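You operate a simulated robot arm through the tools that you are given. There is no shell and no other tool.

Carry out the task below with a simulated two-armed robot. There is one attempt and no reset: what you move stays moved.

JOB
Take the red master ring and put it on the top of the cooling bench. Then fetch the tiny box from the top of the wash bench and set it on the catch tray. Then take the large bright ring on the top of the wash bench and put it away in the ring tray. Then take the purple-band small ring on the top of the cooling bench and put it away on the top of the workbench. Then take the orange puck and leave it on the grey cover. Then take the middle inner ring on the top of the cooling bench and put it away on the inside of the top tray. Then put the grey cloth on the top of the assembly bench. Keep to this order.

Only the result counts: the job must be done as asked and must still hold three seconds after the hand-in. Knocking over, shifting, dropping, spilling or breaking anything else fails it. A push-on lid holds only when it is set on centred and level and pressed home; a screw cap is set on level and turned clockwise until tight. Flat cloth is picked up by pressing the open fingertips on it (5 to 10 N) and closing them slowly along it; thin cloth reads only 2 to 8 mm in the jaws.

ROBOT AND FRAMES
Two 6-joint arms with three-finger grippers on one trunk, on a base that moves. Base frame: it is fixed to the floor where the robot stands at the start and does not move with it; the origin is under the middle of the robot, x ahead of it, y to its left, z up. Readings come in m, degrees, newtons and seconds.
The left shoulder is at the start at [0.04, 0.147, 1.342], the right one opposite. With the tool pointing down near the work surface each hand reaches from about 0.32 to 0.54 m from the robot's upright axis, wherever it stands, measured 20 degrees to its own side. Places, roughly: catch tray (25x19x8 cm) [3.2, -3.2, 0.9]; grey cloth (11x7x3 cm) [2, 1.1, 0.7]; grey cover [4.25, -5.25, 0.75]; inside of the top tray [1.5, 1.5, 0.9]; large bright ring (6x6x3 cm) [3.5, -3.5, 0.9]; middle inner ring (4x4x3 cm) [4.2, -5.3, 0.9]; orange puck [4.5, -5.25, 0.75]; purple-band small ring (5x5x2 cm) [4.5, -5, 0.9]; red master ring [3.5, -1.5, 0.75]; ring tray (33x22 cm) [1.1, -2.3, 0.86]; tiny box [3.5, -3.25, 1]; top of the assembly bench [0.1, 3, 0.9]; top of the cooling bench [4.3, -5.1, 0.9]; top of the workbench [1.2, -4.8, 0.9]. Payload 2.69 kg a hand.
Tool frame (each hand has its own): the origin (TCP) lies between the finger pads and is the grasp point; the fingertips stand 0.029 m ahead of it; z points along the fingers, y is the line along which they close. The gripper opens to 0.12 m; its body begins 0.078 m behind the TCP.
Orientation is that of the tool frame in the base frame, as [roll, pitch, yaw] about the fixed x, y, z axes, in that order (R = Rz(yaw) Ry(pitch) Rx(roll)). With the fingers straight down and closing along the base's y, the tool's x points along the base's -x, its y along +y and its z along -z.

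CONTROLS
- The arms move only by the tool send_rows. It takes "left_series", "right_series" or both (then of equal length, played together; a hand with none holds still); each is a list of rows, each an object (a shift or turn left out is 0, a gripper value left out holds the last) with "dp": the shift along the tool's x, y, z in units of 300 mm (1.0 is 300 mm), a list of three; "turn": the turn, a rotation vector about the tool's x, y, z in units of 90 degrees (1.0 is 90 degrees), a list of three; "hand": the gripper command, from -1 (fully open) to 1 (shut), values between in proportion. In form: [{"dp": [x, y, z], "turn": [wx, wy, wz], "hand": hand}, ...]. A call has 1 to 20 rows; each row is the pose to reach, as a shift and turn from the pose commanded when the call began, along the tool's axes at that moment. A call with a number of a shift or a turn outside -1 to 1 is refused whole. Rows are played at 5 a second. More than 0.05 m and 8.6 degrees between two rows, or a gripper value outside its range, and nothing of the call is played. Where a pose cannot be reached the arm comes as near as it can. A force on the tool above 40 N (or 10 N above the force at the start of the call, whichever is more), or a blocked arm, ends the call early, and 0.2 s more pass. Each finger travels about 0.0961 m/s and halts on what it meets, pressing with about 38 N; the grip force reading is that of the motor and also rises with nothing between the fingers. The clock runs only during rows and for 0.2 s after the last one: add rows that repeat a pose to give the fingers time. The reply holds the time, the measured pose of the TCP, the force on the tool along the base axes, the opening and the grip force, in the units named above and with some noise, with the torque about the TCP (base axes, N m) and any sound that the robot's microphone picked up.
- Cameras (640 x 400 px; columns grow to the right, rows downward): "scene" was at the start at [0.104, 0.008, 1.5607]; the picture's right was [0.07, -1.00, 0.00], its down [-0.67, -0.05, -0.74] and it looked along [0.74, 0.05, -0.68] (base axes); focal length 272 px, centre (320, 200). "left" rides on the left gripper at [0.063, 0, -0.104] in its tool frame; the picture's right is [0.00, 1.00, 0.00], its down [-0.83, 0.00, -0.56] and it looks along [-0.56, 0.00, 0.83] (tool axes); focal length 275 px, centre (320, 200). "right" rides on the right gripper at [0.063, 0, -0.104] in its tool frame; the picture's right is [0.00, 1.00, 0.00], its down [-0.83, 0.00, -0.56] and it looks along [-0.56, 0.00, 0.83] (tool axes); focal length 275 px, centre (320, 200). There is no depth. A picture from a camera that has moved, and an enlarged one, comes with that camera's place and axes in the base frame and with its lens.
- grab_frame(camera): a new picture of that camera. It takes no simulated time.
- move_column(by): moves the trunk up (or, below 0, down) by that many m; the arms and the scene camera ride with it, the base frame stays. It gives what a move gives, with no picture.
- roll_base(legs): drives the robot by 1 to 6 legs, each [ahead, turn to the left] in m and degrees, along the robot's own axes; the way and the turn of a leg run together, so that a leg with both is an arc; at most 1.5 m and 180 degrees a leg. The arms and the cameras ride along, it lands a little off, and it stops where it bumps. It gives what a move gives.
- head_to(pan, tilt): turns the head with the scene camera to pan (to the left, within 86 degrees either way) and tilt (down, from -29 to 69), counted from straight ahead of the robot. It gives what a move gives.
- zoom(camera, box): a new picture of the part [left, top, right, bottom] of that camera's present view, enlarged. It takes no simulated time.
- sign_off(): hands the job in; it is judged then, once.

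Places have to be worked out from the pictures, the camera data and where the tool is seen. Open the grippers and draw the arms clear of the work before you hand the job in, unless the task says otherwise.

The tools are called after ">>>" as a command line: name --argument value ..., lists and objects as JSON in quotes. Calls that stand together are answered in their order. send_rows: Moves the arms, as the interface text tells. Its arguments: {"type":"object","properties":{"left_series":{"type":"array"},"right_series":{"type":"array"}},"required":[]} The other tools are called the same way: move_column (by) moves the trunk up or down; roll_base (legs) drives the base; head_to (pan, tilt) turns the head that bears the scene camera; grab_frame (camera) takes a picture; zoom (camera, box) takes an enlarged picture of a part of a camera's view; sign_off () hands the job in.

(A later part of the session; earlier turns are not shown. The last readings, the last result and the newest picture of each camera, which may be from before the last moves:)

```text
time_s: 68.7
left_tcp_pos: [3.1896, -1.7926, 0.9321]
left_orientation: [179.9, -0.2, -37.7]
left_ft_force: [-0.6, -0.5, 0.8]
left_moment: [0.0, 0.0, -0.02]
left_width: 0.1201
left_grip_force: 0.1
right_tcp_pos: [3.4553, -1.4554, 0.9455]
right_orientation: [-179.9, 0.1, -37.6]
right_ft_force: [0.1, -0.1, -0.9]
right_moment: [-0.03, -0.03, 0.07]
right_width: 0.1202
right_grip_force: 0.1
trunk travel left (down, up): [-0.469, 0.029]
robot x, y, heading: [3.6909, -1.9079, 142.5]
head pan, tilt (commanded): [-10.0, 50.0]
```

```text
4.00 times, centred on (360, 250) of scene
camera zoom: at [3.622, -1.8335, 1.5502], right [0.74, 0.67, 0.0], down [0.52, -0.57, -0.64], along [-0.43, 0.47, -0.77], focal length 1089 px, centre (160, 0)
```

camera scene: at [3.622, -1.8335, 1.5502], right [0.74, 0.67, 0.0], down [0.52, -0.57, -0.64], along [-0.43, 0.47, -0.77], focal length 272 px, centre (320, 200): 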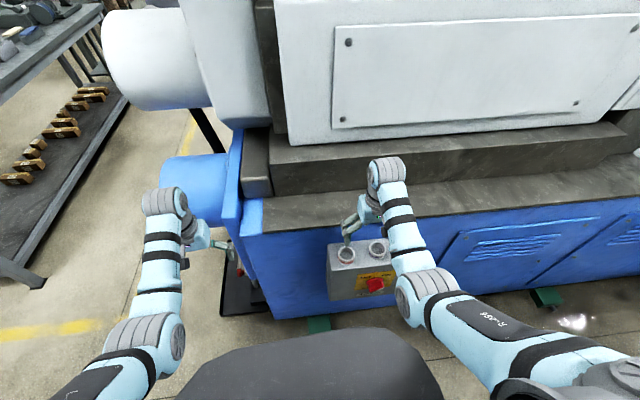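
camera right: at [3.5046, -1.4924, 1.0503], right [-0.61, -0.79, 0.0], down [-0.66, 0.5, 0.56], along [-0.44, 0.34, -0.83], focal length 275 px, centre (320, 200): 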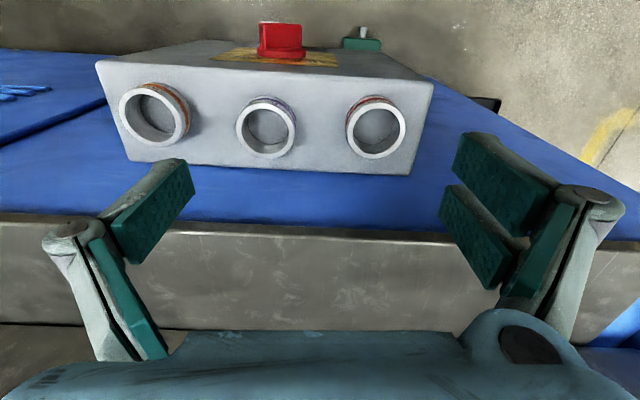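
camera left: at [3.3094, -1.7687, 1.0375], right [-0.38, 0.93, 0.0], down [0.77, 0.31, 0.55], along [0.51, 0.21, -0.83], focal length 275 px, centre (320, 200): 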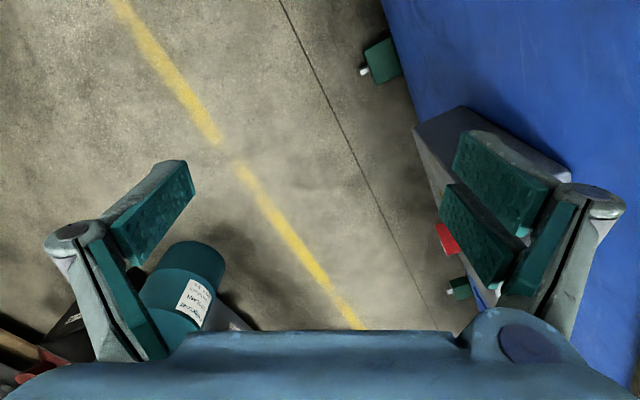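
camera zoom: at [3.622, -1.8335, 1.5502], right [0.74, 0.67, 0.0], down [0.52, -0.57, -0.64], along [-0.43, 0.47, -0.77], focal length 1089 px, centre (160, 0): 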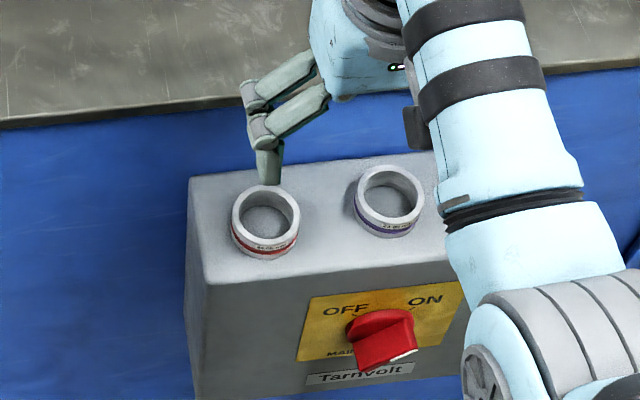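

Red ring's rim centre works out to about [3.404, −1.478, 0.803], 5.2 cm across, with 10 cm spacing to the purple one; the hand is already square to the rack. I check under the left hand before lowering the trunk for reach.

>>> grab_frame --camera "left"

```text
taken
camera left: at [3.2402, -1.8325, 1.0376], right [-0.61, -0.79, 0.0], down [-0.66, 0.51, 0.55], along [-0.44, 0.34, -0.83], focal length 275 px, centre (320, 200)
```

left: 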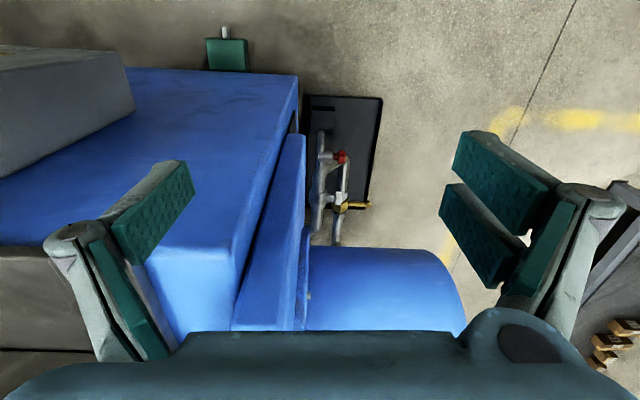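

The left hand hangs about 8 cm outside the machine's rear face, so lowering is fine; I back it off 3 cm more and lower the trunk 9 cm.

>>> send_rows --left_series '[{"dp": [0.05, 0.05, 0]}, {"dp": [0.1, 0.1, 0]}, {"dp": [0.1, 0.1, 0]}]'

>>> move_column --by -0.09

>>> grab_frame --camera "right"

```text
time_s: 69.5
left_tcp_pos: [3.1949, -1.8354, 0.9327]
left_orientation: [180.0, -0.2, -37.7]
left_ft_force: [0.2, 0.4, 1.3]
left_moment: [0.01, 0.0, 0.0]
left_width: 0.1203
left_grip_force: 0.1
right_tcp_pos: [3.4557, -1.4555, 0.9453]
right_orientation: [-180.0, 0.0, -37.6]
right_ft_force: [0.7, 0.2, -1.0]
right_moment: [-0.01, 0.02, -0.01]
right_width: 0.1202
right_grip_force: 0.0
trunk travel left (down, up): [-0.469, 0.029]
robot x, y, heading: [3.6874, -1.9033, 142.2]
head pan, tilt (commanded): [-10.0, 50.0]
```

```text
time_s: 70.8
left_tcp_pos: [3.1952, -1.8369, 0.842]
left_orientation: [179.9, -0.2, -37.7]
left_ft_force: [-0.3, 0.8, -0.5]
left_moment: [-0.02, -0.01, 0.0]
left_width: 0.12
left_grip_force: 0.1
right_tcp_pos: [3.4544, -1.4571, 0.8541]
right_orientation: [-180.0, -0.1, -37.6]
right_ft_force: [0.1, 0.6, 0.3]
right_moment: [-0.02, 0.01, 0.0]
right_width: 0.1198
right_grip_force: 0.0
trunk travel left (down, up): [-0.379, 0.119]
robot x, y, heading: [3.6858, -1.9072, 142.3]
head pan, tilt (commanded): [-10.0, 50.0]
```

```text
taken
camera right: at [3.5046, -1.4924, 0.9592], right [-0.61, -0.79, 0.0], down [-0.66, 0.5, 0.56], along [-0.44, 0.34, -0.83], focal length 275 px, centre (320, 200)
```

right: 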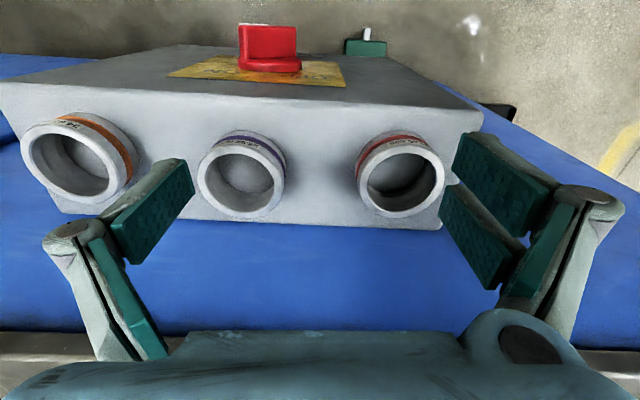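

Refined rim centre ≈ [3.4015, −1.480, 0.801], i.e. 28 mm ahead and 50 mm to the tool's +y. I centre above it with the fingers half closed (≈80 mm) and check with the camera.

>>> send_rows --right_series '[{"dp": [-0.045, 0.085, 0], "hand": -0.33}, {"dp": [-0.093, 0.168, 0], "hand": -0.33}, {"dp": [-0.093, 0.168, 0], "hand": -0.33}, {"dp": [-0.093, 0.168, 0], "hand": -0.33}]'

>>> grab_frame --camera "right"

```text
time_s: 71.8
left_tcp_pos: [3.1936, -1.8356, 0.8415]
left_orientation: [-180.0, -0.2, -37.6]
left_ft_force: [0.7, -0.3, 0.3]
left_moment: [0.01, -0.02, 0.01]
left_width: 0.12
left_grip_force: 0.0
right_tcp_pos: [3.4012, -1.4778, 0.8539]
right_orientation: [180.0, 0.0, -37.6]
right_ft_force: [-0.2, 0.2, -0.1]
right_moment: [-0.01, 0.0, 0.02]
right_width: 0.0798
right_grip_force: 0.1
trunk travel left (down, up): [-0.379, 0.119]
robot x, y, heading: [3.6889, -1.9037, 142.6]
head pan, tilt (commanded): [-10.0, 50.0]
```

```text
taken
camera right: at [3.4508, -1.5147, 0.9593], right [-0.61, -0.79, 0.0], down [-0.66, 0.5, 0.56], along [-0.44, 0.34, -0.83], focal length 275 px, centre (320, 200)
```

right: 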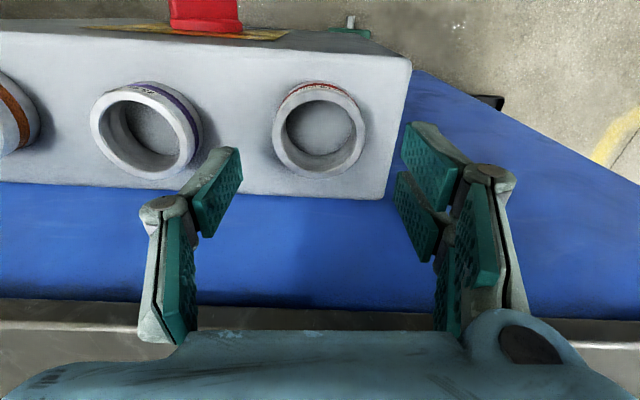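

The ring is centred in y and about 7 mm toward me in x. I correct that, descend 40 mm so the fingertips stay a few mm above the box top, and close.

>>> send_rows --right_series '[{"dp": [0.023, 0, 0.0], "hand": -0.33}, {"dp": [0.023, 0, 0.05], "hand": -0.33}, {"dp": [0.023, 0, 0.1], "hand": -0.33}, {"dp": [0.023, 0, 0.133], "hand": -0.33}, {"dp": [0.023, 0, 0.133], "hand": -0.33}]'

>>> grab_frame --camera "right"

```text
time_s: 73.0
left_tcp_pos: [3.1942, -1.8358, 0.8415]
left_orientation: [180.0, -0.2, -37.8]
left_ft_force: [0.0, 0.3, 0.3]
left_moment: [0.03, 0.01, -0.03]
left_width: 0.1199
left_grip_force: 0.2
right_tcp_pos: [3.4063, -1.4843, 0.8145]
right_orientation: [-179.9, 0.0, -37.7]
right_ft_force: [0.3, 0.0, 0.0]
right_moment: [-0.02, 0.02, 0.02]
right_width: 0.0798
right_grip_force: 0.1
trunk travel left (down, up): [-0.379, 0.119]
robot x, y, heading: [3.6887, -1.9069, 142.6]
head pan, tilt (commanded): [-10.0, 50.0]
```

```text
taken
camera right: at [3.4564, -1.5212, 0.919], right [-0.61, -0.79, 0.0], down [-0.66, 0.5, 0.56], along [-0.44, 0.34, -0.83], focal length 275 px, centre (320, 200)
```

right: 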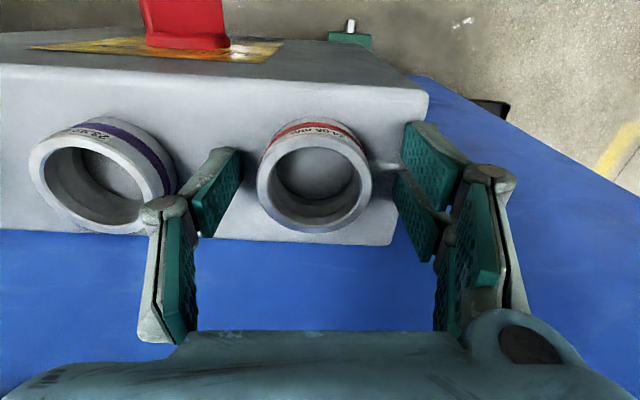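

The ring is centred between the fingers. I close the gripper and wait.

>>> send_rows --right_series '[{"hand": 0.0}, {"hand": 0.4}, {"hand": 1}, {"hand": 1}, {"hand": 1}]'

>>> grab_frame --camera "right"

```text
time_s: 73.9
left_tcp_pos: [3.1954, -1.8386, 0.8435]
left_orientation: [-180.0, 0.0, -37.6]
left_ft_force: [0.7, 0.0, 0.2]
left_moment: [-0.03, -0.01, -0.04]
left_width: 0.12
left_grip_force: 0.0
right_tcp_pos: [3.4054, -1.4847, 0.8176]
right_orientation: [179.8, 0.5, -37.5]
right_ft_force: [0.2, -7.3, 15.5]
right_moment: [-0.13, -0.26, -0.16]
right_width: 0.0509
right_grip_force: 38.2
trunk travel left (down, up): [-0.379, 0.119]
robot x, y, heading: [3.691, -1.9076, 142.2]
head pan, tilt (commanded): [-10.0, 50.0]
stopped in row 4 (right hand): the force on the tool passed its limit at 41 N (the readings are from after the stop); the commanded pose is now the measured one
```

```text
taken
camera right: at [3.4553, -1.5234, 0.9224], right [-0.61, -0.8, 0.0], down [-0.66, 0.5, 0.56], along [-0.45, 0.34, -0.83], focal length 275 px, centre (320, 200)
```

right: 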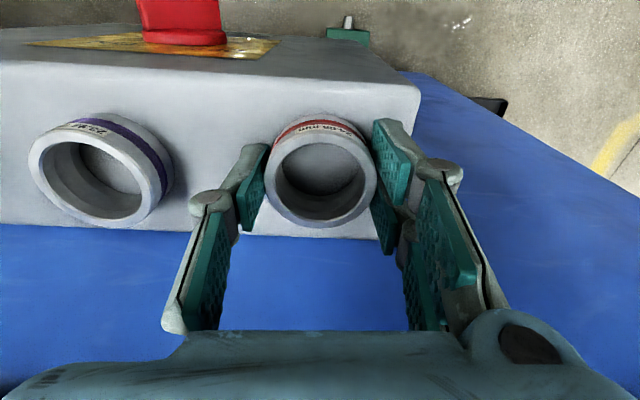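

The ring is gripped (51 mm, 38 N); fingertips pressed a bit on the box top. I lift straight up slowly.

>>> send_rows --right_series '[{"dp": [0, 0, -0.03], "hand": 1}, {"dp": [0, 0, -0.08], "hand": 1}, {"dp": [0, 0, -0.14], "hand": 1}, {"dp": [0, 0, -0.2], "hand": 1}, {"dp": [0, 0, -0.2], "hand": 1}]'

>>> move_column --by 0.09

>>> grab_frame --camera "right"

>>> grab_frame --camera "scene"

```text
time_s: 75.1
left_tcp_pos: [3.1952, -1.8369, 0.841]
left_orientation: [-180.0, -0.1, -37.5]
left_ft_force: [0.3, 0.1, 0.2]
left_moment: [0.04, -0.01, -0.02]
left_width: 0.12
left_grip_force: 0.1
right_tcp_pos: [3.4046, -1.4851, 0.8764]
right_orientation: [180.0, 0.3, -37.6]
right_ft_force: [0.4, 0.8, -1.2]
right_moment: [0.01, -0.03, 0.02]
right_width: 0.0506
right_grip_force: 37.9
trunk travel left (down, up): [-0.379, 0.119]
robot x, y, heading: [3.6888, -1.9016, 142.3]
head pan, tilt (commanded): [-10.0, 50.0]
```

```text
time_s: 76.4
left_tcp_pos: [3.1958, -1.8366, 0.9328]
left_orientation: [-180.0, -0.3, -37.7]
left_ft_force: [-0.3, 0.5, 0.5]
left_moment: [-0.03, 0.02, -0.04]
left_width: 0.1199
left_grip_force: 0.1
right_tcp_pos: [3.404, -1.4856, 0.9683]
right_orientation: [179.9, 0.3, -37.6]
right_ft_force: [0.6, 0.0, -0.8]
right_moment: [0.03, -0.03, 0.02]
right_width: 0.0509
right_grip_force: 38.3
trunk travel left (down, up): [-0.469, 0.029]
robot x, y, heading: [3.6905, -1.9049, 142.1]
head pan, tilt (commanded): [-10.0, 50.0]
```

```text
taken
camera right: at [3.4547, -1.5215, 1.0717], right [-0.61, -0.8, 0.0], down [-0.66, 0.5, 0.56], along [-0.45, 0.34, -0.83], focal length 275 px, centre (320, 200)
```

right: 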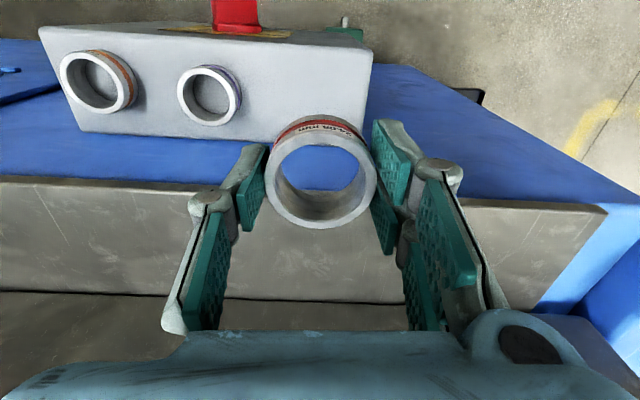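

```text
taken
camera scene: at [3.6218, -1.8334, 1.5504], right [0.74, 0.67, 0.0], down [0.52, -0.57, -0.64], along [-0.43, 0.47, -0.77], focal length 272 px, centre (320, 200)
```

scene: 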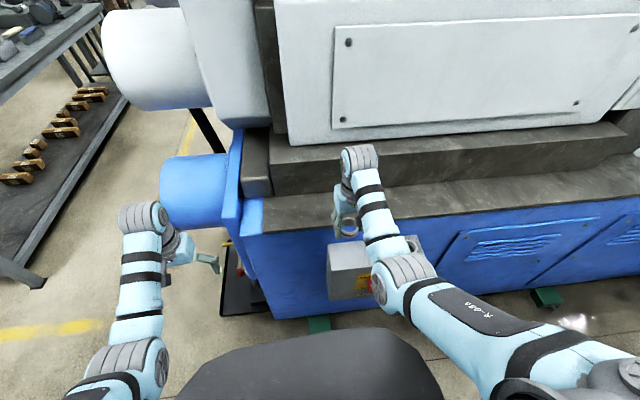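

The ring is held. I back off a little, turn and drive back through the gap between the motor and the wash bench, then around the wash bench's front.

>>> roll_base --legs '[[-0.06, 0], [0, 49], [0.85, 0], [0, 46], [0.6, 0]]'

>>> head_to --pan 40 --tilt 25

>>> grab_frame --camera "scene"

>>> head_to --pan -10 --tilt 35

>>> grab_frame --camera "scene"

```text
time_s: 83.3
left_tcp_pos: [2.6058, -2.409, 0.9344]
left_orientation: [179.9, -0.2, 10.0]
left_ft_force: [-0.2, -0.5, 1.0]
left_moment: [-0.02, -0.02, -0.04]
left_width: 0.1201
left_grip_force: 0.1
right_tcp_pos: [2.4874, -2.0194, 0.9668]
right_orientation: [179.7, 0.5, 10.1]
right_ft_force: [0.4, -0.3, -1.3]
right_moment: [-0.02, 0.04, 0.0]
right_width: 0.051
right_grip_force: 37.7
trunk travel left (down, up): [-0.469, 0.029]
robot x, y, heading: [2.9909, -2.105, -177.0]
head pan, tilt (commanded): [-10.0, 50.0]
stopped in leg 3: the robot was blocked; the commanded pose is now the measured one
```

```text
time_s: 84.4
left_tcp_pos: [2.6053, -2.4135, 0.9328]
left_orientation: [-179.9, -0.4, 10.0]
left_ft_force: [0.9, 0.7, 0.1]
left_moment: [-0.02, 0.05, -0.05]
left_width: 0.1198
left_grip_force: 0.1
right_tcp_pos: [2.4847, -2.0229, 0.9666]
right_orientation: [180.0, 0.3, 10.2]
right_ft_force: [-1.0, 0.0, -1.4]
right_moment: [-0.02, 0.0, 0.0]
right_width: 0.0507
right_grip_force: 37.6
trunk travel left (down, up): [-0.469, 0.029]
robot x, y, heading: [2.9875, -2.1005, -176.8]
head pan, tilt (commanded): [40.0, 25.0]
```

```text
taken
camera scene: at [2.9029, -2.1649, 1.5877], right [-0.68, 0.73, 0.0], down [0.31, 0.29, -0.91], along [-0.66, -0.62, -0.42], focal length 272 px, centre (320, 200)
```

scene: 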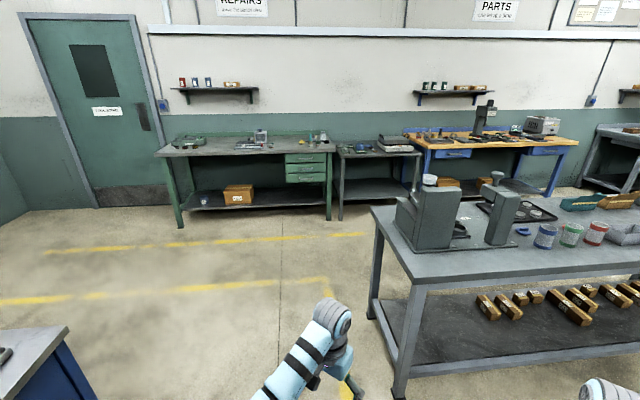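

```text
time_s: 85.6
left_tcp_pos: [2.6045, -2.4132, 0.9332]
left_orientation: [-179.8, -0.2, 10.0]
left_ft_force: [0.6, -0.8, -0.2]
left_moment: [-0.03, -0.01, -0.01]
left_width: 0.1201
left_grip_force: 0.0
right_tcp_pos: [2.4857, -2.0224, 0.9678]
right_orientation: [-180.0, 0.4, 10.1]
right_ft_force: [0.1, 0.4, -0.3]
right_moment: [0.02, 0.04, -0.03]
right_width: 0.0508
right_grip_force: 37.6
trunk travel left (down, up): [-0.469, 0.029]
robot x, y, heading: [2.9897, -2.1042, -177.0]
head pan, tilt (commanded): [-10.0, 35.0]
```

```text
taken
camera scene: at [2.8825, -2.0923, 1.5719], right [0.12, 0.99, 0.0], down [0.57, -0.07, -0.82], along [-0.81, 0.1, -0.57], focal length 272 px, centre (320, 200)
```

scene: 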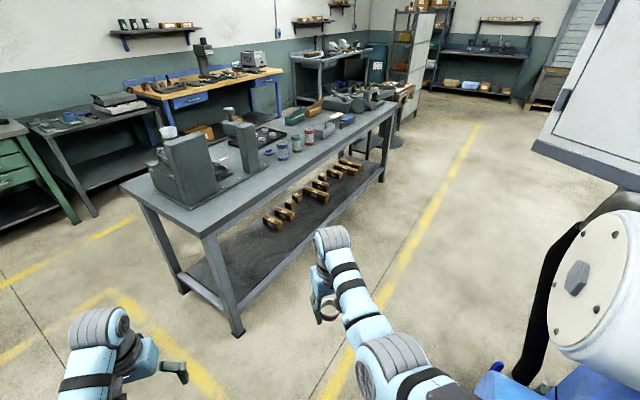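

The right elbow bumped the motor cover (heading had drifted), but the ring is still held. I back off, then turn toward the gap between the wash bench and the long bench.

>>> roll_base --legs '[[-0.15, 0], [0, 43], [0.9, 0]]'

>>> head_to --pan 60 --tilt 25

>>> grab_frame --camera "scene"

```text
time_s: 93.2
left_tcp_pos: [2.4559, -3.2232, 0.9333]
left_orientation: [-179.9, -0.2, 52.9]
left_ft_force: [0.6, 0.1, -0.4]
left_moment: [0.01, 0.04, 0.0]
left_width: 0.1202
left_grip_force: 0.1
right_tcp_pos: [2.1031, -3.0191, 0.9677]
right_orientation: [-180.0, 0.5, 53.2]
right_ft_force: [0.4, 0.0, -1.7]
right_moment: [0.0, 0.01, -0.01]
right_width: 0.0508
right_grip_force: 37.9
trunk travel left (down, up): [-0.469, 0.029]
robot x, y, heading: [2.521, -2.7349, -133.7]
head pan, tilt (commanded): [-10.0, 35.0]
```

```text
time_s: 94.7
left_tcp_pos: [2.4553, -3.2234, 0.9321]
left_orientation: [-179.9, -0.3, 53.0]
left_ft_force: [-0.4, -0.2, -0.8]
left_moment: [0.03, 0.01, -0.01]
left_width: 0.1201
left_grip_force: 0.0
right_tcp_pos: [2.1026, -3.02, 0.9674]
right_orientation: [180.0, 0.4, 53.1]
right_ft_force: [0.6, 0.9, -2.0]
right_moment: [0.04, -0.02, -0.01]
right_width: 0.051
right_grip_force: 37.8
trunk travel left (down, up): [-0.469, 0.029]
robot x, y, heading: [2.5231, -2.7345, -134.2]
head pan, tilt (commanded): [60.0, 25.0]
```

```text
taken
camera scene: at [2.5373, -2.8357, 1.5876], right [-0.96, -0.28, 0.0], down [-0.12, 0.41, -0.91], along [0.25, -0.87, -0.42], focal length 272 px, centre (320, 200)
```

scene: 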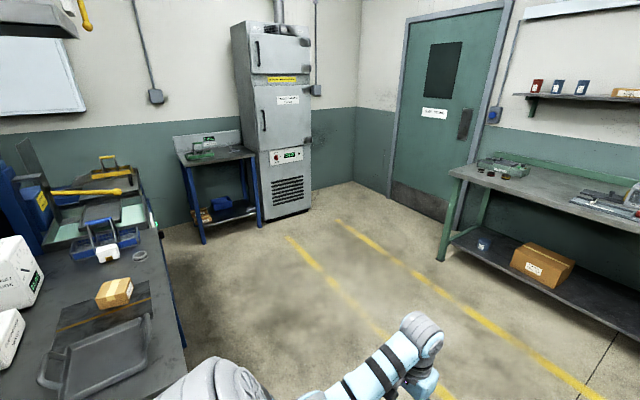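

I'm at [2.52, −2.73] with a clear floor ahead to the cooling bench, whose front edge runs about [4.33, −4.73] to [3.90, −5.27] (top ≈0.85–0.86). I drive around the wash bench corner toward it, stopping short.

>>> roll_base --legs '[[0, 29], [0.69, 0], [0, 60], [1.4, 0], [0, 6]]'

>>> head_to --pan 0 --tilt 25

>>> grab_frame --camera "scene"

>>> zoom --camera "scene" --box '[220, 140, 420, 265]'

```text
time_s: 109.5
left_tcp_pos: [3.7919, -4.394, 0.9333]
left_orientation: [-179.9, -0.2, 148.0]
left_ft_force: [-0.4, -0.8, -0.8]
left_moment: [0.0, -0.05, -0.02]
left_width: 0.12
left_grip_force: 0.0
right_tcp_pos: [3.6193, -4.7644, 0.9662]
right_orientation: [179.9, 0.4, 148.2]
right_ft_force: [0.1, -0.1, -1.4]
right_moment: [0.0, 0.02, 0.04]
right_width: 0.0508
right_grip_force: 37.8
trunk travel left (down, up): [-0.469, 0.029]
robot x, y, heading: [3.2989, -4.3683, -38.9]
head pan, tilt (commanded): [60.0, 25.0]
```

```text
time_s: 110.8
left_tcp_pos: [3.7922, -4.3945, 0.9323]
left_orientation: [-179.7, -0.3, 148.0]
left_ft_force: [0.0, -0.3, 0.0]
left_moment: [-0.03, 0.03, -0.01]
left_width: 0.12
left_grip_force: 0.2
right_tcp_pos: [3.6196, -4.764, 0.9673]
right_orientation: [180.0, 0.4, 148.2]
right_ft_force: [0.7, 0.8, -1.4]
right_moment: [0.0, -0.03, -0.03]
right_width: 0.0512
right_grip_force: 38.6
trunk travel left (down, up): [-0.469, 0.029]
robot x, y, heading: [3.2973, -4.3689, -38.8]
head pan, tilt (commanded): [0.0, 25.0]
```

```text
taken
camera scene: at [3.3864, -4.436, 1.5876], right [-0.63, -0.78, 0.0], down [-0.33, 0.26, -0.91], along [0.71, -0.57, -0.42], focal length 272 px, centre (320, 200)
```

scene: 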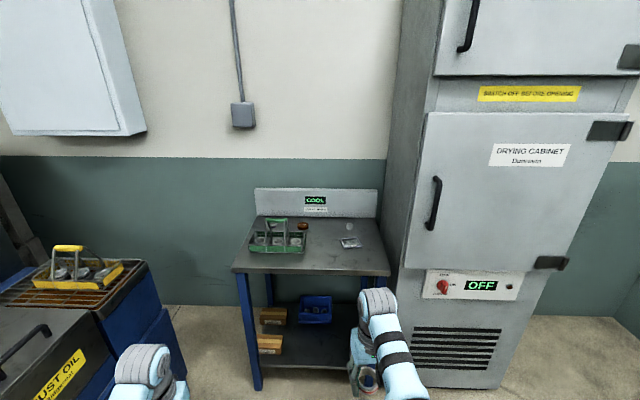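

```text
3.20 times, centred on (320, 202) of scene
camera zoom: at [3.3864, -4.436, 1.5876], right [-0.63, -0.78, 0.0], down [-0.33, 0.26, -0.91], along [0.71, -0.57, -0.42], focal length 871 px, centre (320, 192)
```

zoom: 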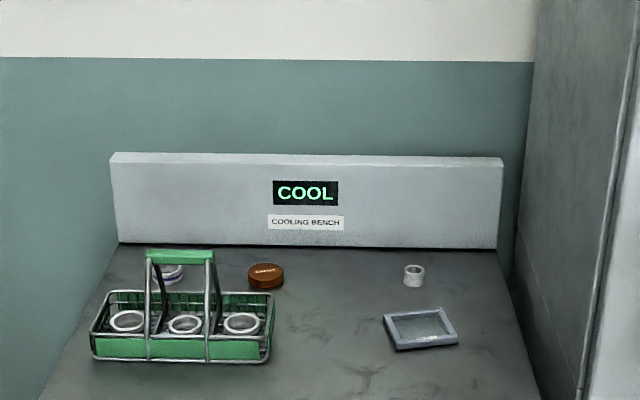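

The bench is clear to read: green basket on the left, purple-band ring behind it, orange puck, small inner ring and the grey cover on the right. I'll come in rotated so only the right arm reaches over the free front area; I drive to a staging point and then approach at heading about −10°.

>>> roll_base --legs '[[0, -64], [0.44, 0], [0, 93]]'

>>> head_to --pan -15 --tilt 35

>>> grab_frame --camera "scene"

```text
time_s: 120.1
left_tcp_pos: [3.6493, -4.5693, 0.932]
left_orientation: [-179.9, -0.3, 178.0]
left_ft_force: [0.3, -0.6, -0.1]
left_moment: [0.0, 0.0, 0.01]
left_width: 0.12
left_grip_force: 0.0
right_tcp_pos: [3.6854, -4.975, 0.9675]
right_orientation: [180.0, 0.4, 178.1]
right_ft_force: [0.0, 0.4, -1.1]
right_moment: [0.01, 0.01, 0.03]
right_width: 0.0509
right_grip_force: 38.0
trunk travel left (down, up): [-0.469, 0.029]
robot x, y, heading: [3.2095, -4.7916, -8.9]
head pan, tilt (commanded): [0.0, 25.0]
```

```text
time_s: 120.9
left_tcp_pos: [3.6501, -4.5672, 0.933]
left_orientation: [-179.8, -0.3, 177.9]
left_ft_force: [-0.4, 0.0, -0.4]
left_moment: [0.0, 0.01, -0.02]
left_width: 0.1202
left_grip_force: 0.1
right_tcp_pos: [3.6855, -4.9754, 0.9677]
right_orientation: [-180.0, 0.4, 178.1]
right_ft_force: [-0.5, -1.0, -1.1]
right_moment: [-0.01, 0.03, 0.02]
right_width: 0.051
right_grip_force: 38.1
trunk travel left (down, up): [-0.469, 0.029]
robot x, y, heading: [3.2111, -4.7913, -9.1]
head pan, tilt (commanded): [-15.0, 35.0]
```

```text
taken
camera scene: at [3.3103, -4.828, 1.5719], right [-0.4, -0.91, 0.0], down [-0.52, 0.23, -0.82], along [0.75, -0.33, -0.57], focal length 272 px, centre (320, 200)
```

scene: 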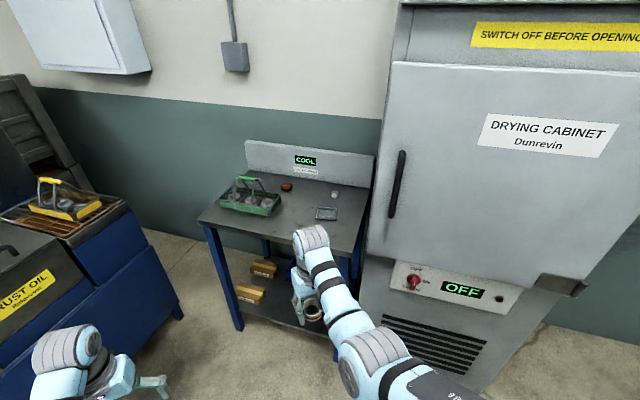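

The approach line is clear: the right hand will end over the free front area of the bench and the left hand stays in front of it. I drive 0.47 m ahead.

>>> roll_base --legs '[[0.47, 0]]'

>>> grab_frame --camera "scene"

>>> grab_frame --camera "right"

```text
time_s: 123.7
left_tcp_pos: [4.1066, -4.6408, 0.9339]
left_orientation: [-179.7, -0.2, 177.9]
left_ft_force: [-0.4, 0.5, -0.1]
left_moment: [-0.01, -0.02, -0.01]
left_width: 0.1198
left_grip_force: 0.1
right_tcp_pos: [4.1408, -5.0484, 0.9665]
right_orientation: [179.9, 0.4, 178.0]
right_ft_force: [-0.1, 0.6, -0.8]
right_moment: [0.02, 0.01, 0.01]
right_width: 0.051
right_grip_force: 37.5
trunk travel left (down, up): [-0.469, 0.029]
robot x, y, heading: [3.6633, -4.8642, -9.0]
head pan, tilt (commanded): [-15.0, 35.0]
```

```text
taken
camera scene: at [3.7649, -4.8998, 1.5721], right [-0.41, -0.91, 0.0], down [-0.52, 0.23, -0.82], along [0.75, -0.33, -0.57], focal length 272 px, centre (320, 200)
```

scene: 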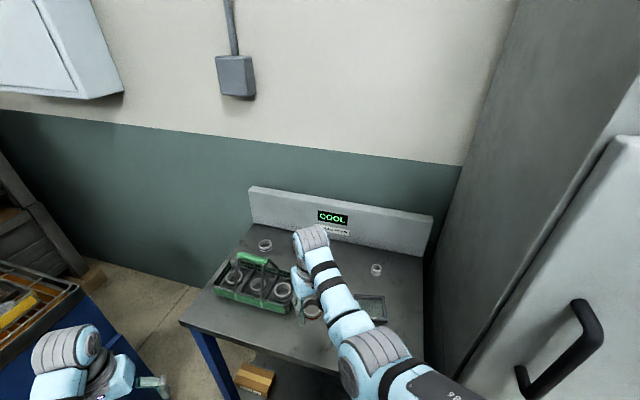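

```text
taken
camera right: at [4.0759, -5.0443, 1.0725], right [0.03, 1.0, 0.0], down [0.83, -0.03, 0.56], along [0.56, -0.02, -0.83], focal length 275 px, centre (320, 200)
```

right: 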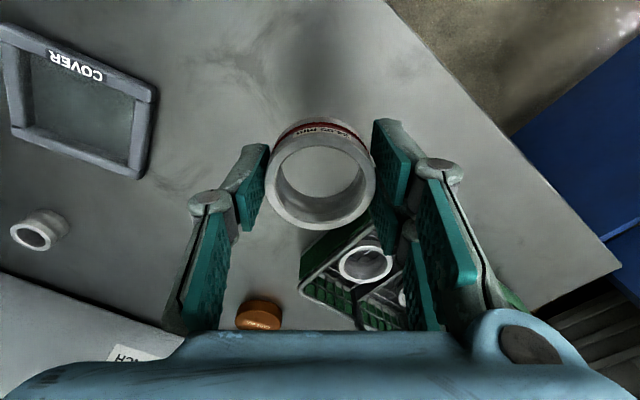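

The ring hangs over free bench space; the basket corner is close ahead, so I shift 25 mm back and 25 mm right, then descend most of the way.

>>> send_rows --right_series '[{"dp": [0.04, -0.04, 0], "hand": 1}, {"dp": [0.083, -0.083, 0], "hand": 1}, {"dp": [0.083, -0.083, 0.06], "hand": 1}, {"dp": [0.083, -0.083, 0.12], "hand": 1}, {"dp": [0.083, -0.083, 0.18], "hand": 1}, {"dp": [0.083, -0.083, 0.2], "hand": 1}]'

>>> grab_frame --camera "right"

```text
time_s: 125.1
left_tcp_pos: [4.1081, -4.6414, 0.9316]
left_orientation: [-179.8, -0.3, 177.8]
left_ft_force: [-0.6, -0.4, 1.0]
left_moment: [-0.02, 0.0, 0.0]
left_width: 0.1204
left_grip_force: 0.0
right_tcp_pos: [4.1157, -5.0707, 0.9065]
right_orientation: [-180.0, 0.4, 177.9]
right_ft_force: [0.0, 0.3, -1.9]
right_moment: [0.03, 0.0, 0.02]
right_width: 0.0512
right_grip_force: 38.4
trunk travel left (down, up): [-0.469, 0.029]
robot x, y, heading: [3.6686, -4.8636, -9.0]
head pan, tilt (commanded): [-15.0, 35.0]
```

```text
taken
camera right: at [4.0516, -5.0677, 1.0108], right [0.03, 1.0, 0.0], down [0.83, -0.03, 0.56], along [0.56, -0.02, -0.83], focal length 275 px, centre (320, 200)
```

right: 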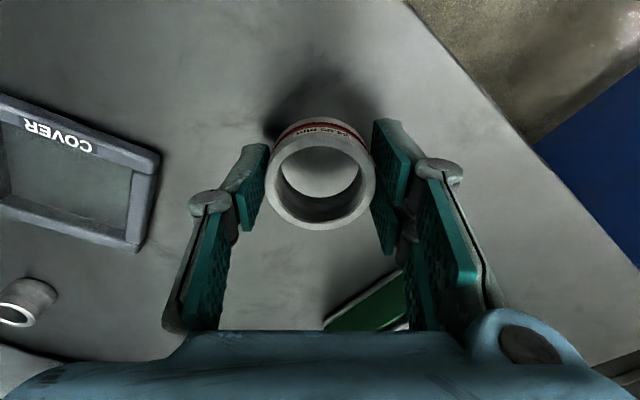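

Clear around. I descend further in small steps watching the force.

>>> send_rows --right_series '[{"dp": [0, 0, 0.015], "hand": 1}, {"dp": [0, 0, 0.03], "hand": 1}, {"dp": [0, 0, 0.045], "hand": 1}, {"dp": [0, 0, 0.045], "hand": 1}]'

```text
time_s: 126.1
left_tcp_pos: [4.1081, -4.6406, 0.9327]
left_orientation: [-179.8, -0.3, 177.8]
left_ft_force: [0.0, 1.3, -0.1]
left_moment: [0.02, -0.02, -0.01]
left_width: 0.1202
left_grip_force: 0.1
right_tcp_pos: [4.1176, -5.0717, 0.8936]
right_orientation: [-179.9, 0.4, 177.9]
right_ft_force: [0.4, -0.3, -0.7]
right_moment: [0.0, 0.01, 0.04]
right_width: 0.051
right_grip_force: 38.1
trunk travel left (down, up): [-0.469, 0.029]
robot x, y, heading: [3.6648, -4.8658, -8.9]
head pan, tilt (commanded): [-15.0, 35.0]
```

No contact yet at TCP 0.894; I continue down in small steps.

>>> send_rows --right_series '[{"dp": [0, 0, 0.008], "hand": 1}, {"dp": [0, 0, 0.016], "hand": 1}, {"dp": [0, 0, 0.024], "hand": 1}, {"dp": [0, 0, 0.024], "hand": 1}]'

```text
time_s: 127.1
left_tcp_pos: [4.1074, -4.6396, 0.9318]
left_orientation: [-179.8, -0.2, 177.9]
left_ft_force: [-0.6, 0.3, -0.5]
left_moment: [0.02, -0.01, 0.0]
left_width: 0.1201
left_grip_force: 0.2
right_tcp_pos: [4.1161, -5.0711, 0.8881]
right_orientation: [-179.9, 0.7, 177.9]
right_ft_force: [4.2, -2.6, 20.1]
right_moment: [-0.33, 0.26, 0.05]
right_width: 0.0512
right_grip_force: 37.9
trunk travel left (down, up): [-0.469, 0.029]
robot x, y, heading: [3.6692, -4.8605, -9.1]
head pan, tilt (commanded): [-15.0, 35.0]
```

Contact (20 N) at TCP 0.888 — the ring is on the bench. I ease up 2 mm and open to about 80 mm.

>>> send_rows --right_series '[{"dp": [0, 0, -0.007], "hand": 1}, {"dp": [0, 0, -0.007], "hand": 0.0}, {"dp": [0, 0, -0.007], "hand": -0.2}, {"dp": [0, 0, -0.007], "hand": -0.33}, {"dp": [0, 0, -0.007], "hand": -0.33}]'

>>> grab_frame --camera "right"

```text
time_s: 128.3
left_tcp_pos: [4.1085, -4.6411, 0.9318]
left_orientation: [-179.9, -0.3, 177.8]
left_ft_force: [-0.4, -0.3, -0.2]
left_moment: [0.0, 0.02, 0.02]
left_width: 0.12
left_grip_force: 0.0
right_tcp_pos: [4.1166, -5.0713, 0.8878]
right_orientation: [179.9, 0.3, 177.9]
right_ft_force: [0.6, -1.3, -0.1]
right_moment: [0.02, -0.02, 0.04]
right_width: 0.0798
right_grip_force: 0.1
trunk travel left (down, up): [-0.469, 0.029]
robot x, y, heading: [3.6667, -4.8669, -8.9]
head pan, tilt (commanded): [-15.0, 35.0]
```

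```text
taken
camera right: at [4.0518, -5.0684, 0.9931], right [0.03, 1.0, 0.0], down [0.83, -0.03, 0.56], along [0.56, -0.02, -0.83], focal length 275 px, centre (320, 200)
```

right: 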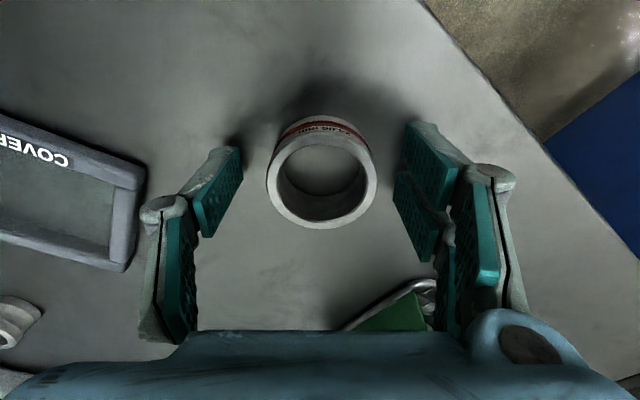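

The ring stands free on the bench. I lift the hand clear and reverse out the way I came.

>>> send_rows --right_series '[{"dp": [0, 0, -0.08], "hand": -0.33}, {"dp": [0, 0, -0.16], "hand": -0.33}, {"dp": [0, 0, -0.24], "hand": -0.33}, {"dp": [0, 0, -0.3], "hand": -0.33}, {"dp": [0, 0, -0.3], "hand": -0.33}]'

>>> roll_base --legs '[[-0.5, 0]]'

>>> grab_frame --camera "scene"

```text
time_s: 129.5
left_tcp_pos: [4.1072, -4.6412, 0.9326]
left_orientation: [-179.8, -0.3, 177.8]
left_ft_force: [-0.1, -0.5, 0.6]
left_moment: [-0.01, -0.01, 0.0]
left_width: 0.1202
left_grip_force: 0.0
right_tcp_pos: [4.1157, -5.0706, 0.9804]
right_orientation: [-180.0, 0.4, 177.8]
right_ft_force: [0.0, 0.1, -0.7]
right_moment: [0.01, -0.02, -0.01]
right_width: 0.0799
right_grip_force: 0.1
trunk travel left (down, up): [-0.469, 0.029]
robot x, y, heading: [3.6655, -4.8593, -9.0]
head pan, tilt (commanded): [-15.0, 35.0]
```

```text
time_s: 132.4
left_tcp_pos: [3.6224, -4.5654, 0.9321]
left_orientation: [-179.9, -0.5, 177.6]
left_ft_force: [-0.1, 0.0, 0.0]
left_moment: [0.01, 0.01, -0.05]
left_width: 0.1199
left_grip_force: 0.0
right_tcp_pos: [3.6289, -4.9939, 0.9808]
right_orientation: [180.0, 0.3, 177.8]
right_ft_force: [0.9, -0.2, -0.7]
right_moment: [0.02, 0.02, 0.0]
right_width: 0.0799
right_grip_force: 0.0
trunk travel left (down, up): [-0.469, 0.029]
robot x, y, heading: [3.1801, -4.7826, -9.2]
head pan, tilt (commanded): [-15.0, 35.0]
```

```text
taken
camera scene: at [3.2817, -4.8226, 1.5717], right [-0.41, -0.91, 0.0], down [-0.52, 0.24, -0.82], along [0.75, -0.34, -0.58], focal length 272 px, centre (320, 200)
```

scene: 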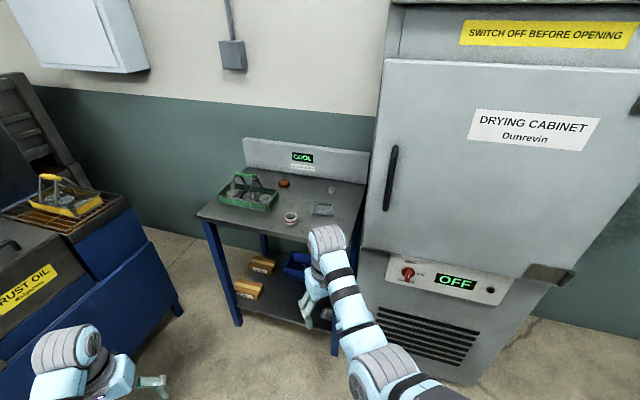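

Step 1 done: the red ring stands on the cooling bench. Next is the small cardboard box on the wash bench (≈[3.38, −3.27]), easily reached from that bench's right side; I raise the left hand, then drive to a staging point there.

>>> send_rows --left_series '[{"dp": [-0.06, 0, -0.06]}, {"dp": [-0.12, 0, -0.12]}, {"dp": [-0.17, 0, -0.18]}, {"dp": [-0.17, 0, -0.2]}, {"dp": [-0.17, 0, -0.2]}]'

>>> roll_base --legs '[[0, 134], [0.95, 0], [0, -73]]'

>>> head_to --pan 0 --tilt 30

>>> grab_frame --camera "scene"

```text
time_s: 133.6
left_tcp_pos: [3.6773, -4.5669, 0.9839]
left_orientation: [-179.8, -0.2, 177.6]
left_ft_force: [-0.1, -0.2, -0.1]
left_moment: [0.01, 0.02, 0.0]
left_width: 0.1198
left_grip_force: 0.0
left hand out of reach, approached as far as the arm can: row 3, 4, 5
right_tcp_pos: [3.6265, -4.9945, 0.9805]
right_orientation: [179.9, 0.3, 177.7]
right_ft_force: [-0.1, -0.2, -0.3]
right_moment: [-0.05, 0.0, -0.01]
right_width: 0.0797
right_grip_force: 0.2
trunk travel left (down, up): [-0.469, 0.029]
robot x, y, heading: [3.1723, -4.7869, -9.1]
head pan, tilt (commanded): [-15.0, 35.0]
```

```text
time_s: 147.2
left_tcp_pos: [2.695, -3.4795, 0.9847]
left_orientation: [-179.9, -0.2, -121.1]
left_ft_force: [-0.6, 0.9, -0.7]
left_moment: [0.0, 0.02, 0.01]
left_width: 0.12
left_grip_force: 0.1
right_tcp_pos: [3.0451, -3.7309, 0.9799]
right_orientation: [-180.0, 0.4, -121.0]
right_ft_force: [-0.1, 1.1, -0.8]
right_moment: [-0.01, -0.02, -0.02]
right_width: 0.08
right_grip_force: 0.0
trunk travel left (down, up): [-0.469, 0.029]
robot x, y, heading: [2.6477, -4.0239, 52.0]
head pan, tilt (commanded): [-15.0, 35.0]
```

```text
time_s: 147.9
left_tcp_pos: [2.6947, -3.4801, 0.9847]
left_orientation: [-179.8, -0.1, -121.2]
left_ft_force: [0.5, 0.0, 0.0]
left_moment: [0.01, -0.02, 0.04]
left_width: 0.1201
left_grip_force: 0.1
right_tcp_pos: [3.0457, -3.7298, 0.9796]
right_orientation: [180.0, 0.5, -121.0]
right_ft_force: [0.2, -0.2, 0.1]
right_moment: [0.0, 0.01, -0.02]
right_width: 0.0798
right_grip_force: 0.0
trunk travel left (down, up): [-0.469, 0.029]
robot x, y, heading: [2.6504, -4.0245, 52.3]
head pan, tilt (commanded): [0.0, 30.0]
```

```text
taken
camera scene: at [2.7156, -3.9342, 1.5797], right [0.79, -0.61, 0.0], down [-0.31, -0.39, -0.87], along [0.53, 0.68, -0.5], focal length 272 px, centre (320, 200)
```

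scene: 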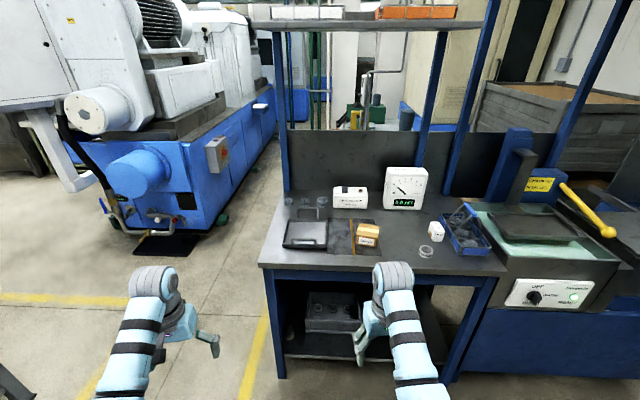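

>>> zoom --camera "scene" --box '[260, 160, 500, 280]'

```text
2.67 times, centred on (380, 220) of scene
camera zoom: at [2.7156, -3.9342, 1.5797], right [0.79, -0.61, 0.0], down [-0.31, -0.39, -0.87], along [0.53, 0.68, -0.5], focal length 726 px, centre (160, 147)
```

zoom: 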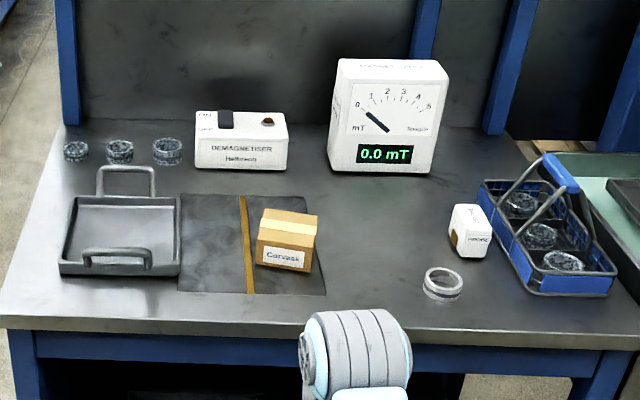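

The layout is clear: catch tray on the left, the cardboard "Corvask" box (≈8×7×5.5 cm, top ≈0.94) on the mat, the bright ring to the right of it. I raise the trunk slightly, open the right hand, and drive up to the bench side.

>>> move_column --by 0.028

>>> send_rows --right_series '[{"hand": -1}, {"hand": -1}, {"hand": -1}]'

>>> roll_base --legs '[[0, 2.3], [0.52, 0], [0, -4.5]]'

>>> head_to --pan -10 --tilt 45

>>> grab_frame --camera "scene"

>>> grab_frame --camera "right"

```text
time_s: 148.7
left_tcp_pos: [2.6953, -3.4809, 1.0124]
left_orientation: [-179.8, -0.3, -121.0]
left_ft_force: [0.0, -0.4, -0.2]
left_moment: [0.02, -0.03, 0.01]
left_width: 0.1201
left_grip_force: 0.0
right_tcp_pos: [3.0461, -3.7304, 1.0071]
right_orientation: [180.0, 0.4, -121.0]
right_ft_force: [0.7, -0.8, -0.5]
right_moment: [0.01, -0.03, 0.02]
right_width: 0.0797
right_grip_force: 0.1
trunk travel left (down, up): [-0.497, 0.001]
robot x, y, heading: [2.6448, -4.0227, 52.0]
head pan, tilt (commanded): [0.0, 30.0]
```

```text
time_s: 149.4
left_tcp_pos: [2.6938, -3.4797, 1.0112]
left_orientation: [-179.8, -0.3, -121.1]
left_ft_force: [1.0, -0.5, -0.5]
left_moment: [0.01, 0.06, 0.02]
left_width: 0.1202
left_grip_force: 0.1
right_tcp_pos: [3.0457, -3.7307, 1.0075]
right_orientation: [180.0, 0.4, -121.0]
right_ft_force: [-0.7, 0.3, 0.0]
right_moment: [-0.01, -0.01, 0.0]
right_width: 0.1197
right_grip_force: 0.1
trunk travel left (down, up): [-0.497, 0.001]
robot x, y, heading: [2.6507, -4.0257, 52.3]
head pan, tilt (commanded): [0.0, 30.0]
```

```text
time_s: 153.3
left_tcp_pos: [3.0109, -3.0594, 1.0117]
left_orientation: [-179.7, -0.2, -123.1]
left_ft_force: [0.1, 1.2, 0.4]
left_moment: [0.01, 0.0, 0.0]
left_width: 0.1199
left_grip_force: 0.1
right_tcp_pos: [3.3551, -3.3222, 1.0079]
right_orientation: [-179.9, 0.4, -123.0]
right_ft_force: [-0.7, -0.5, -0.5]
right_moment: [-0.02, 0.01, 0.0]
right_width: 0.1201
right_grip_force: 0.0
trunk travel left (down, up): [-0.497, 0.001]
robot x, y, heading: [2.945, -3.5989, 50.0]
head pan, tilt (commanded): [0.0, 30.0]
```

```text
time_s: 154.1
left_tcp_pos: [3.0138, -3.0591, 1.0116]
left_orientation: [-179.9, -0.1, -123.1]
left_ft_force: [0.0, 0.4, 0.6]
left_moment: [0.01, -0.02, 0.0]
left_width: 0.1202
left_grip_force: 0.0
right_tcp_pos: [3.3568, -3.323, 1.008]
right_orientation: [-179.9, 0.4, -122.8]
right_ft_force: [0.0, 0.2, 0.1]
right_moment: [0.01, -0.03, 0.02]
right_width: 0.12
right_grip_force: 0.0
trunk travel left (down, up): [-0.497, 0.001]
robot x, y, heading: [2.9451, -3.6032, 49.9]
head pan, tilt (commanded): [-10.0, 45.0]
```

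```text
taken
camera scene: at [3.0225, -3.5318, 1.5841], right [0.64, -0.76, 0.0], down [-0.54, -0.46, -0.71], along [0.54, 0.46, -0.71], focal length 272 px, centre (320, 200)
```

scene: 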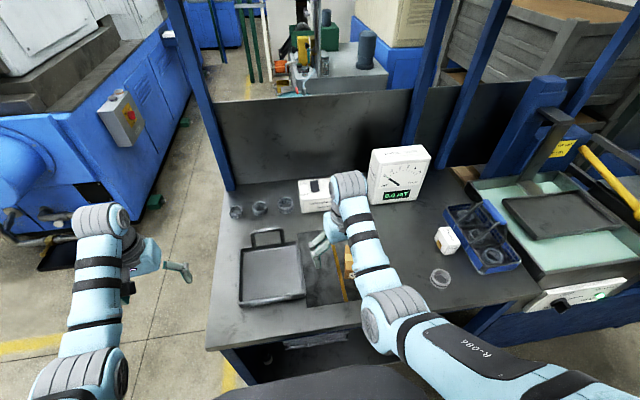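

```text
taken
camera right: at [3.321, -3.3749, 1.1121], right [-0.84, 0.54, 0.0], down [0.45, 0.7, 0.56], along [0.3, 0.47, -0.83], focal length 275 px, centre (320, 200)
```

right: 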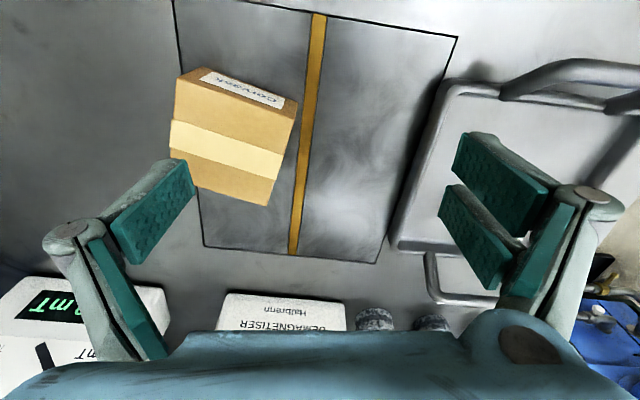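

I'm in position; the box is up and left of the fingers in the right camera. I zoom to read its corners and rotation.

>>> zoom --camera "right" --box '[150, 50, 330, 230]'

```text
2.22 times, centred on (240, 140) of right
camera zoom: at [3.321, -3.3749, 1.1121], right [-0.84, 0.54, 0.0], down [0.45, 0.7, 0.56], along [0.3, 0.47, -0.83], focal length 612 px, centre (498, 333)
```

zoom: 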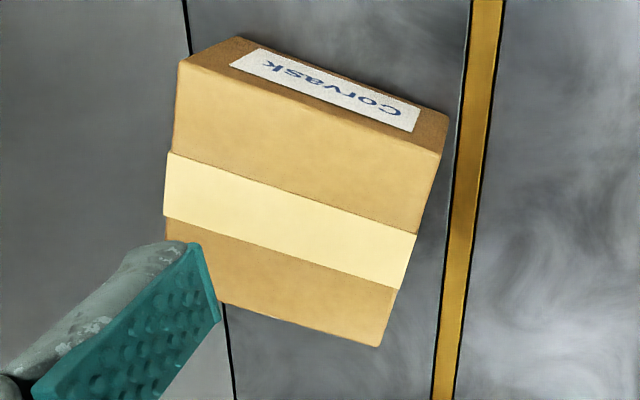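

The box top is ~7×7 cm, centred near [3.414, −3.345], rotated about 20° clockwise from my hand. I move over it and turn the hand 19.6° to align, then check.

>>> send_rows --right_series '[{"dp": [-0.014, -0.067, 0], "turn": [0, 0, 0.073], "hand": -1}, {"dp": [-0.029, -0.134, 0], "turn": [0, 0, 0.146], "hand": -1}, {"dp": [-0.043, -0.201, 0], "turn": [0, 0, 0.218], "hand": -1}, {"dp": [-0.043, -0.201, 0], "turn": [0, 0, 0.218], "hand": -1}]'

>>> grab_frame --camera "right"

```text
time_s: 155.1
left_tcp_pos: [3.014, -3.06, 1.0112]
left_orientation: [-179.8, -0.3, -123.1]
left_ft_force: [0.4, 0.4, -0.3]
left_moment: [0.02, 0.01, 0.0]
left_width: 0.12
left_grip_force: 0.1
right_tcp_pos: [3.4142, -3.3467, 1.0081]
right_orientation: [179.9, 0.3, -142.6]
right_ft_force: [1.0, -0.4, 0.5]
right_moment: [-0.03, -0.02, -0.01]
right_width: 0.1199
right_grip_force: 0.1
trunk travel left (down, up): [-0.497, 0.001]
robot x, y, heading: [2.9475, -3.6054, 50.1]
head pan, tilt (commanded): [-10.0, 45.0]
```

```text
taken
camera right: at [3.3638, -3.3826, 1.1129], right [-0.61, 0.79, 0.0], down [0.66, 0.5, 0.56], along [0.44, 0.34, -0.83], focal length 275 px, centre (320, 200)
```

right: 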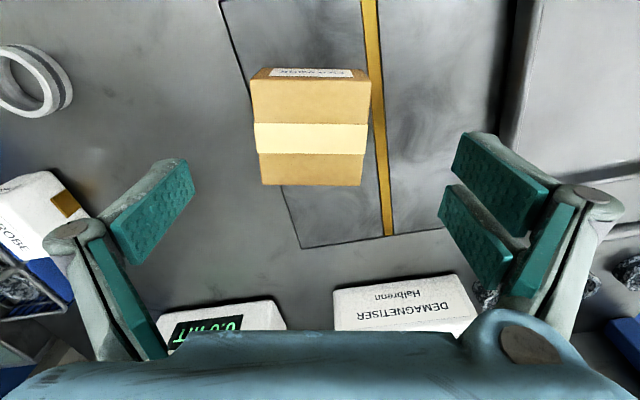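

Aligned; the box is ~6 mm to the −y side. I correct and descend to TCP ≈0.93, then check force.

>>> send_rows --right_series '[{"dp": [0, -0.02, 0.06], "hand": -1}, {"dp": [0, -0.02, 0.13], "hand": -1}, {"dp": [0, -0.02, 0.2], "hand": -1}, {"dp": [0, -0.02, 0.255], "hand": -1}, {"dp": [0, -0.02, 0.255], "hand": -1}]'

>>> grab_frame --camera "right"

```text
time_s: 156.3
left_tcp_pos: [3.014, -3.0597, 1.0117]
left_orientation: [-179.8, -0.2, -123.1]
left_ft_force: [-0.2, -0.3, -0.1]
left_moment: [0.02, -0.02, 0.02]
left_width: 0.1201
left_grip_force: 0.0
right_tcp_pos: [3.4187, -3.3472, 0.9305]
right_orientation: [180.0, 0.4, -142.6]
right_ft_force: [0.1, -0.8, 0.6]
right_moment: [0.03, 0.0, 0.01]
right_width: 0.1202
right_grip_force: 0.0
trunk travel left (down, up): [-0.497, 0.001]
robot x, y, heading: [2.9458, -3.5998, 50.1]
head pan, tilt (commanded): [-10.0, 45.0]
```

```text
taken
camera right: at [3.3673, -3.3859, 1.0355], right [-0.61, 0.79, 0.0], down [0.66, 0.51, 0.56], along [0.44, 0.34, -0.83], focal length 275 px, centre (320, 200)
```

right: 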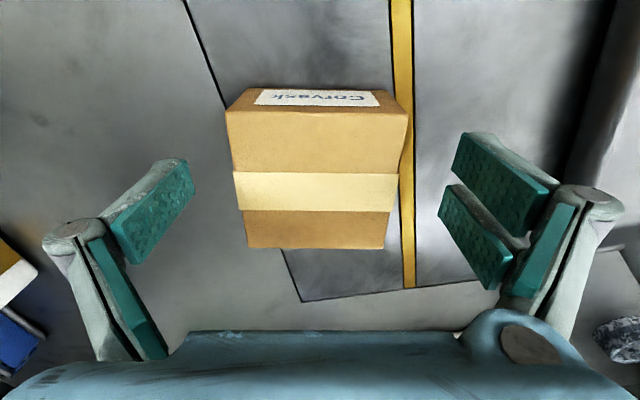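

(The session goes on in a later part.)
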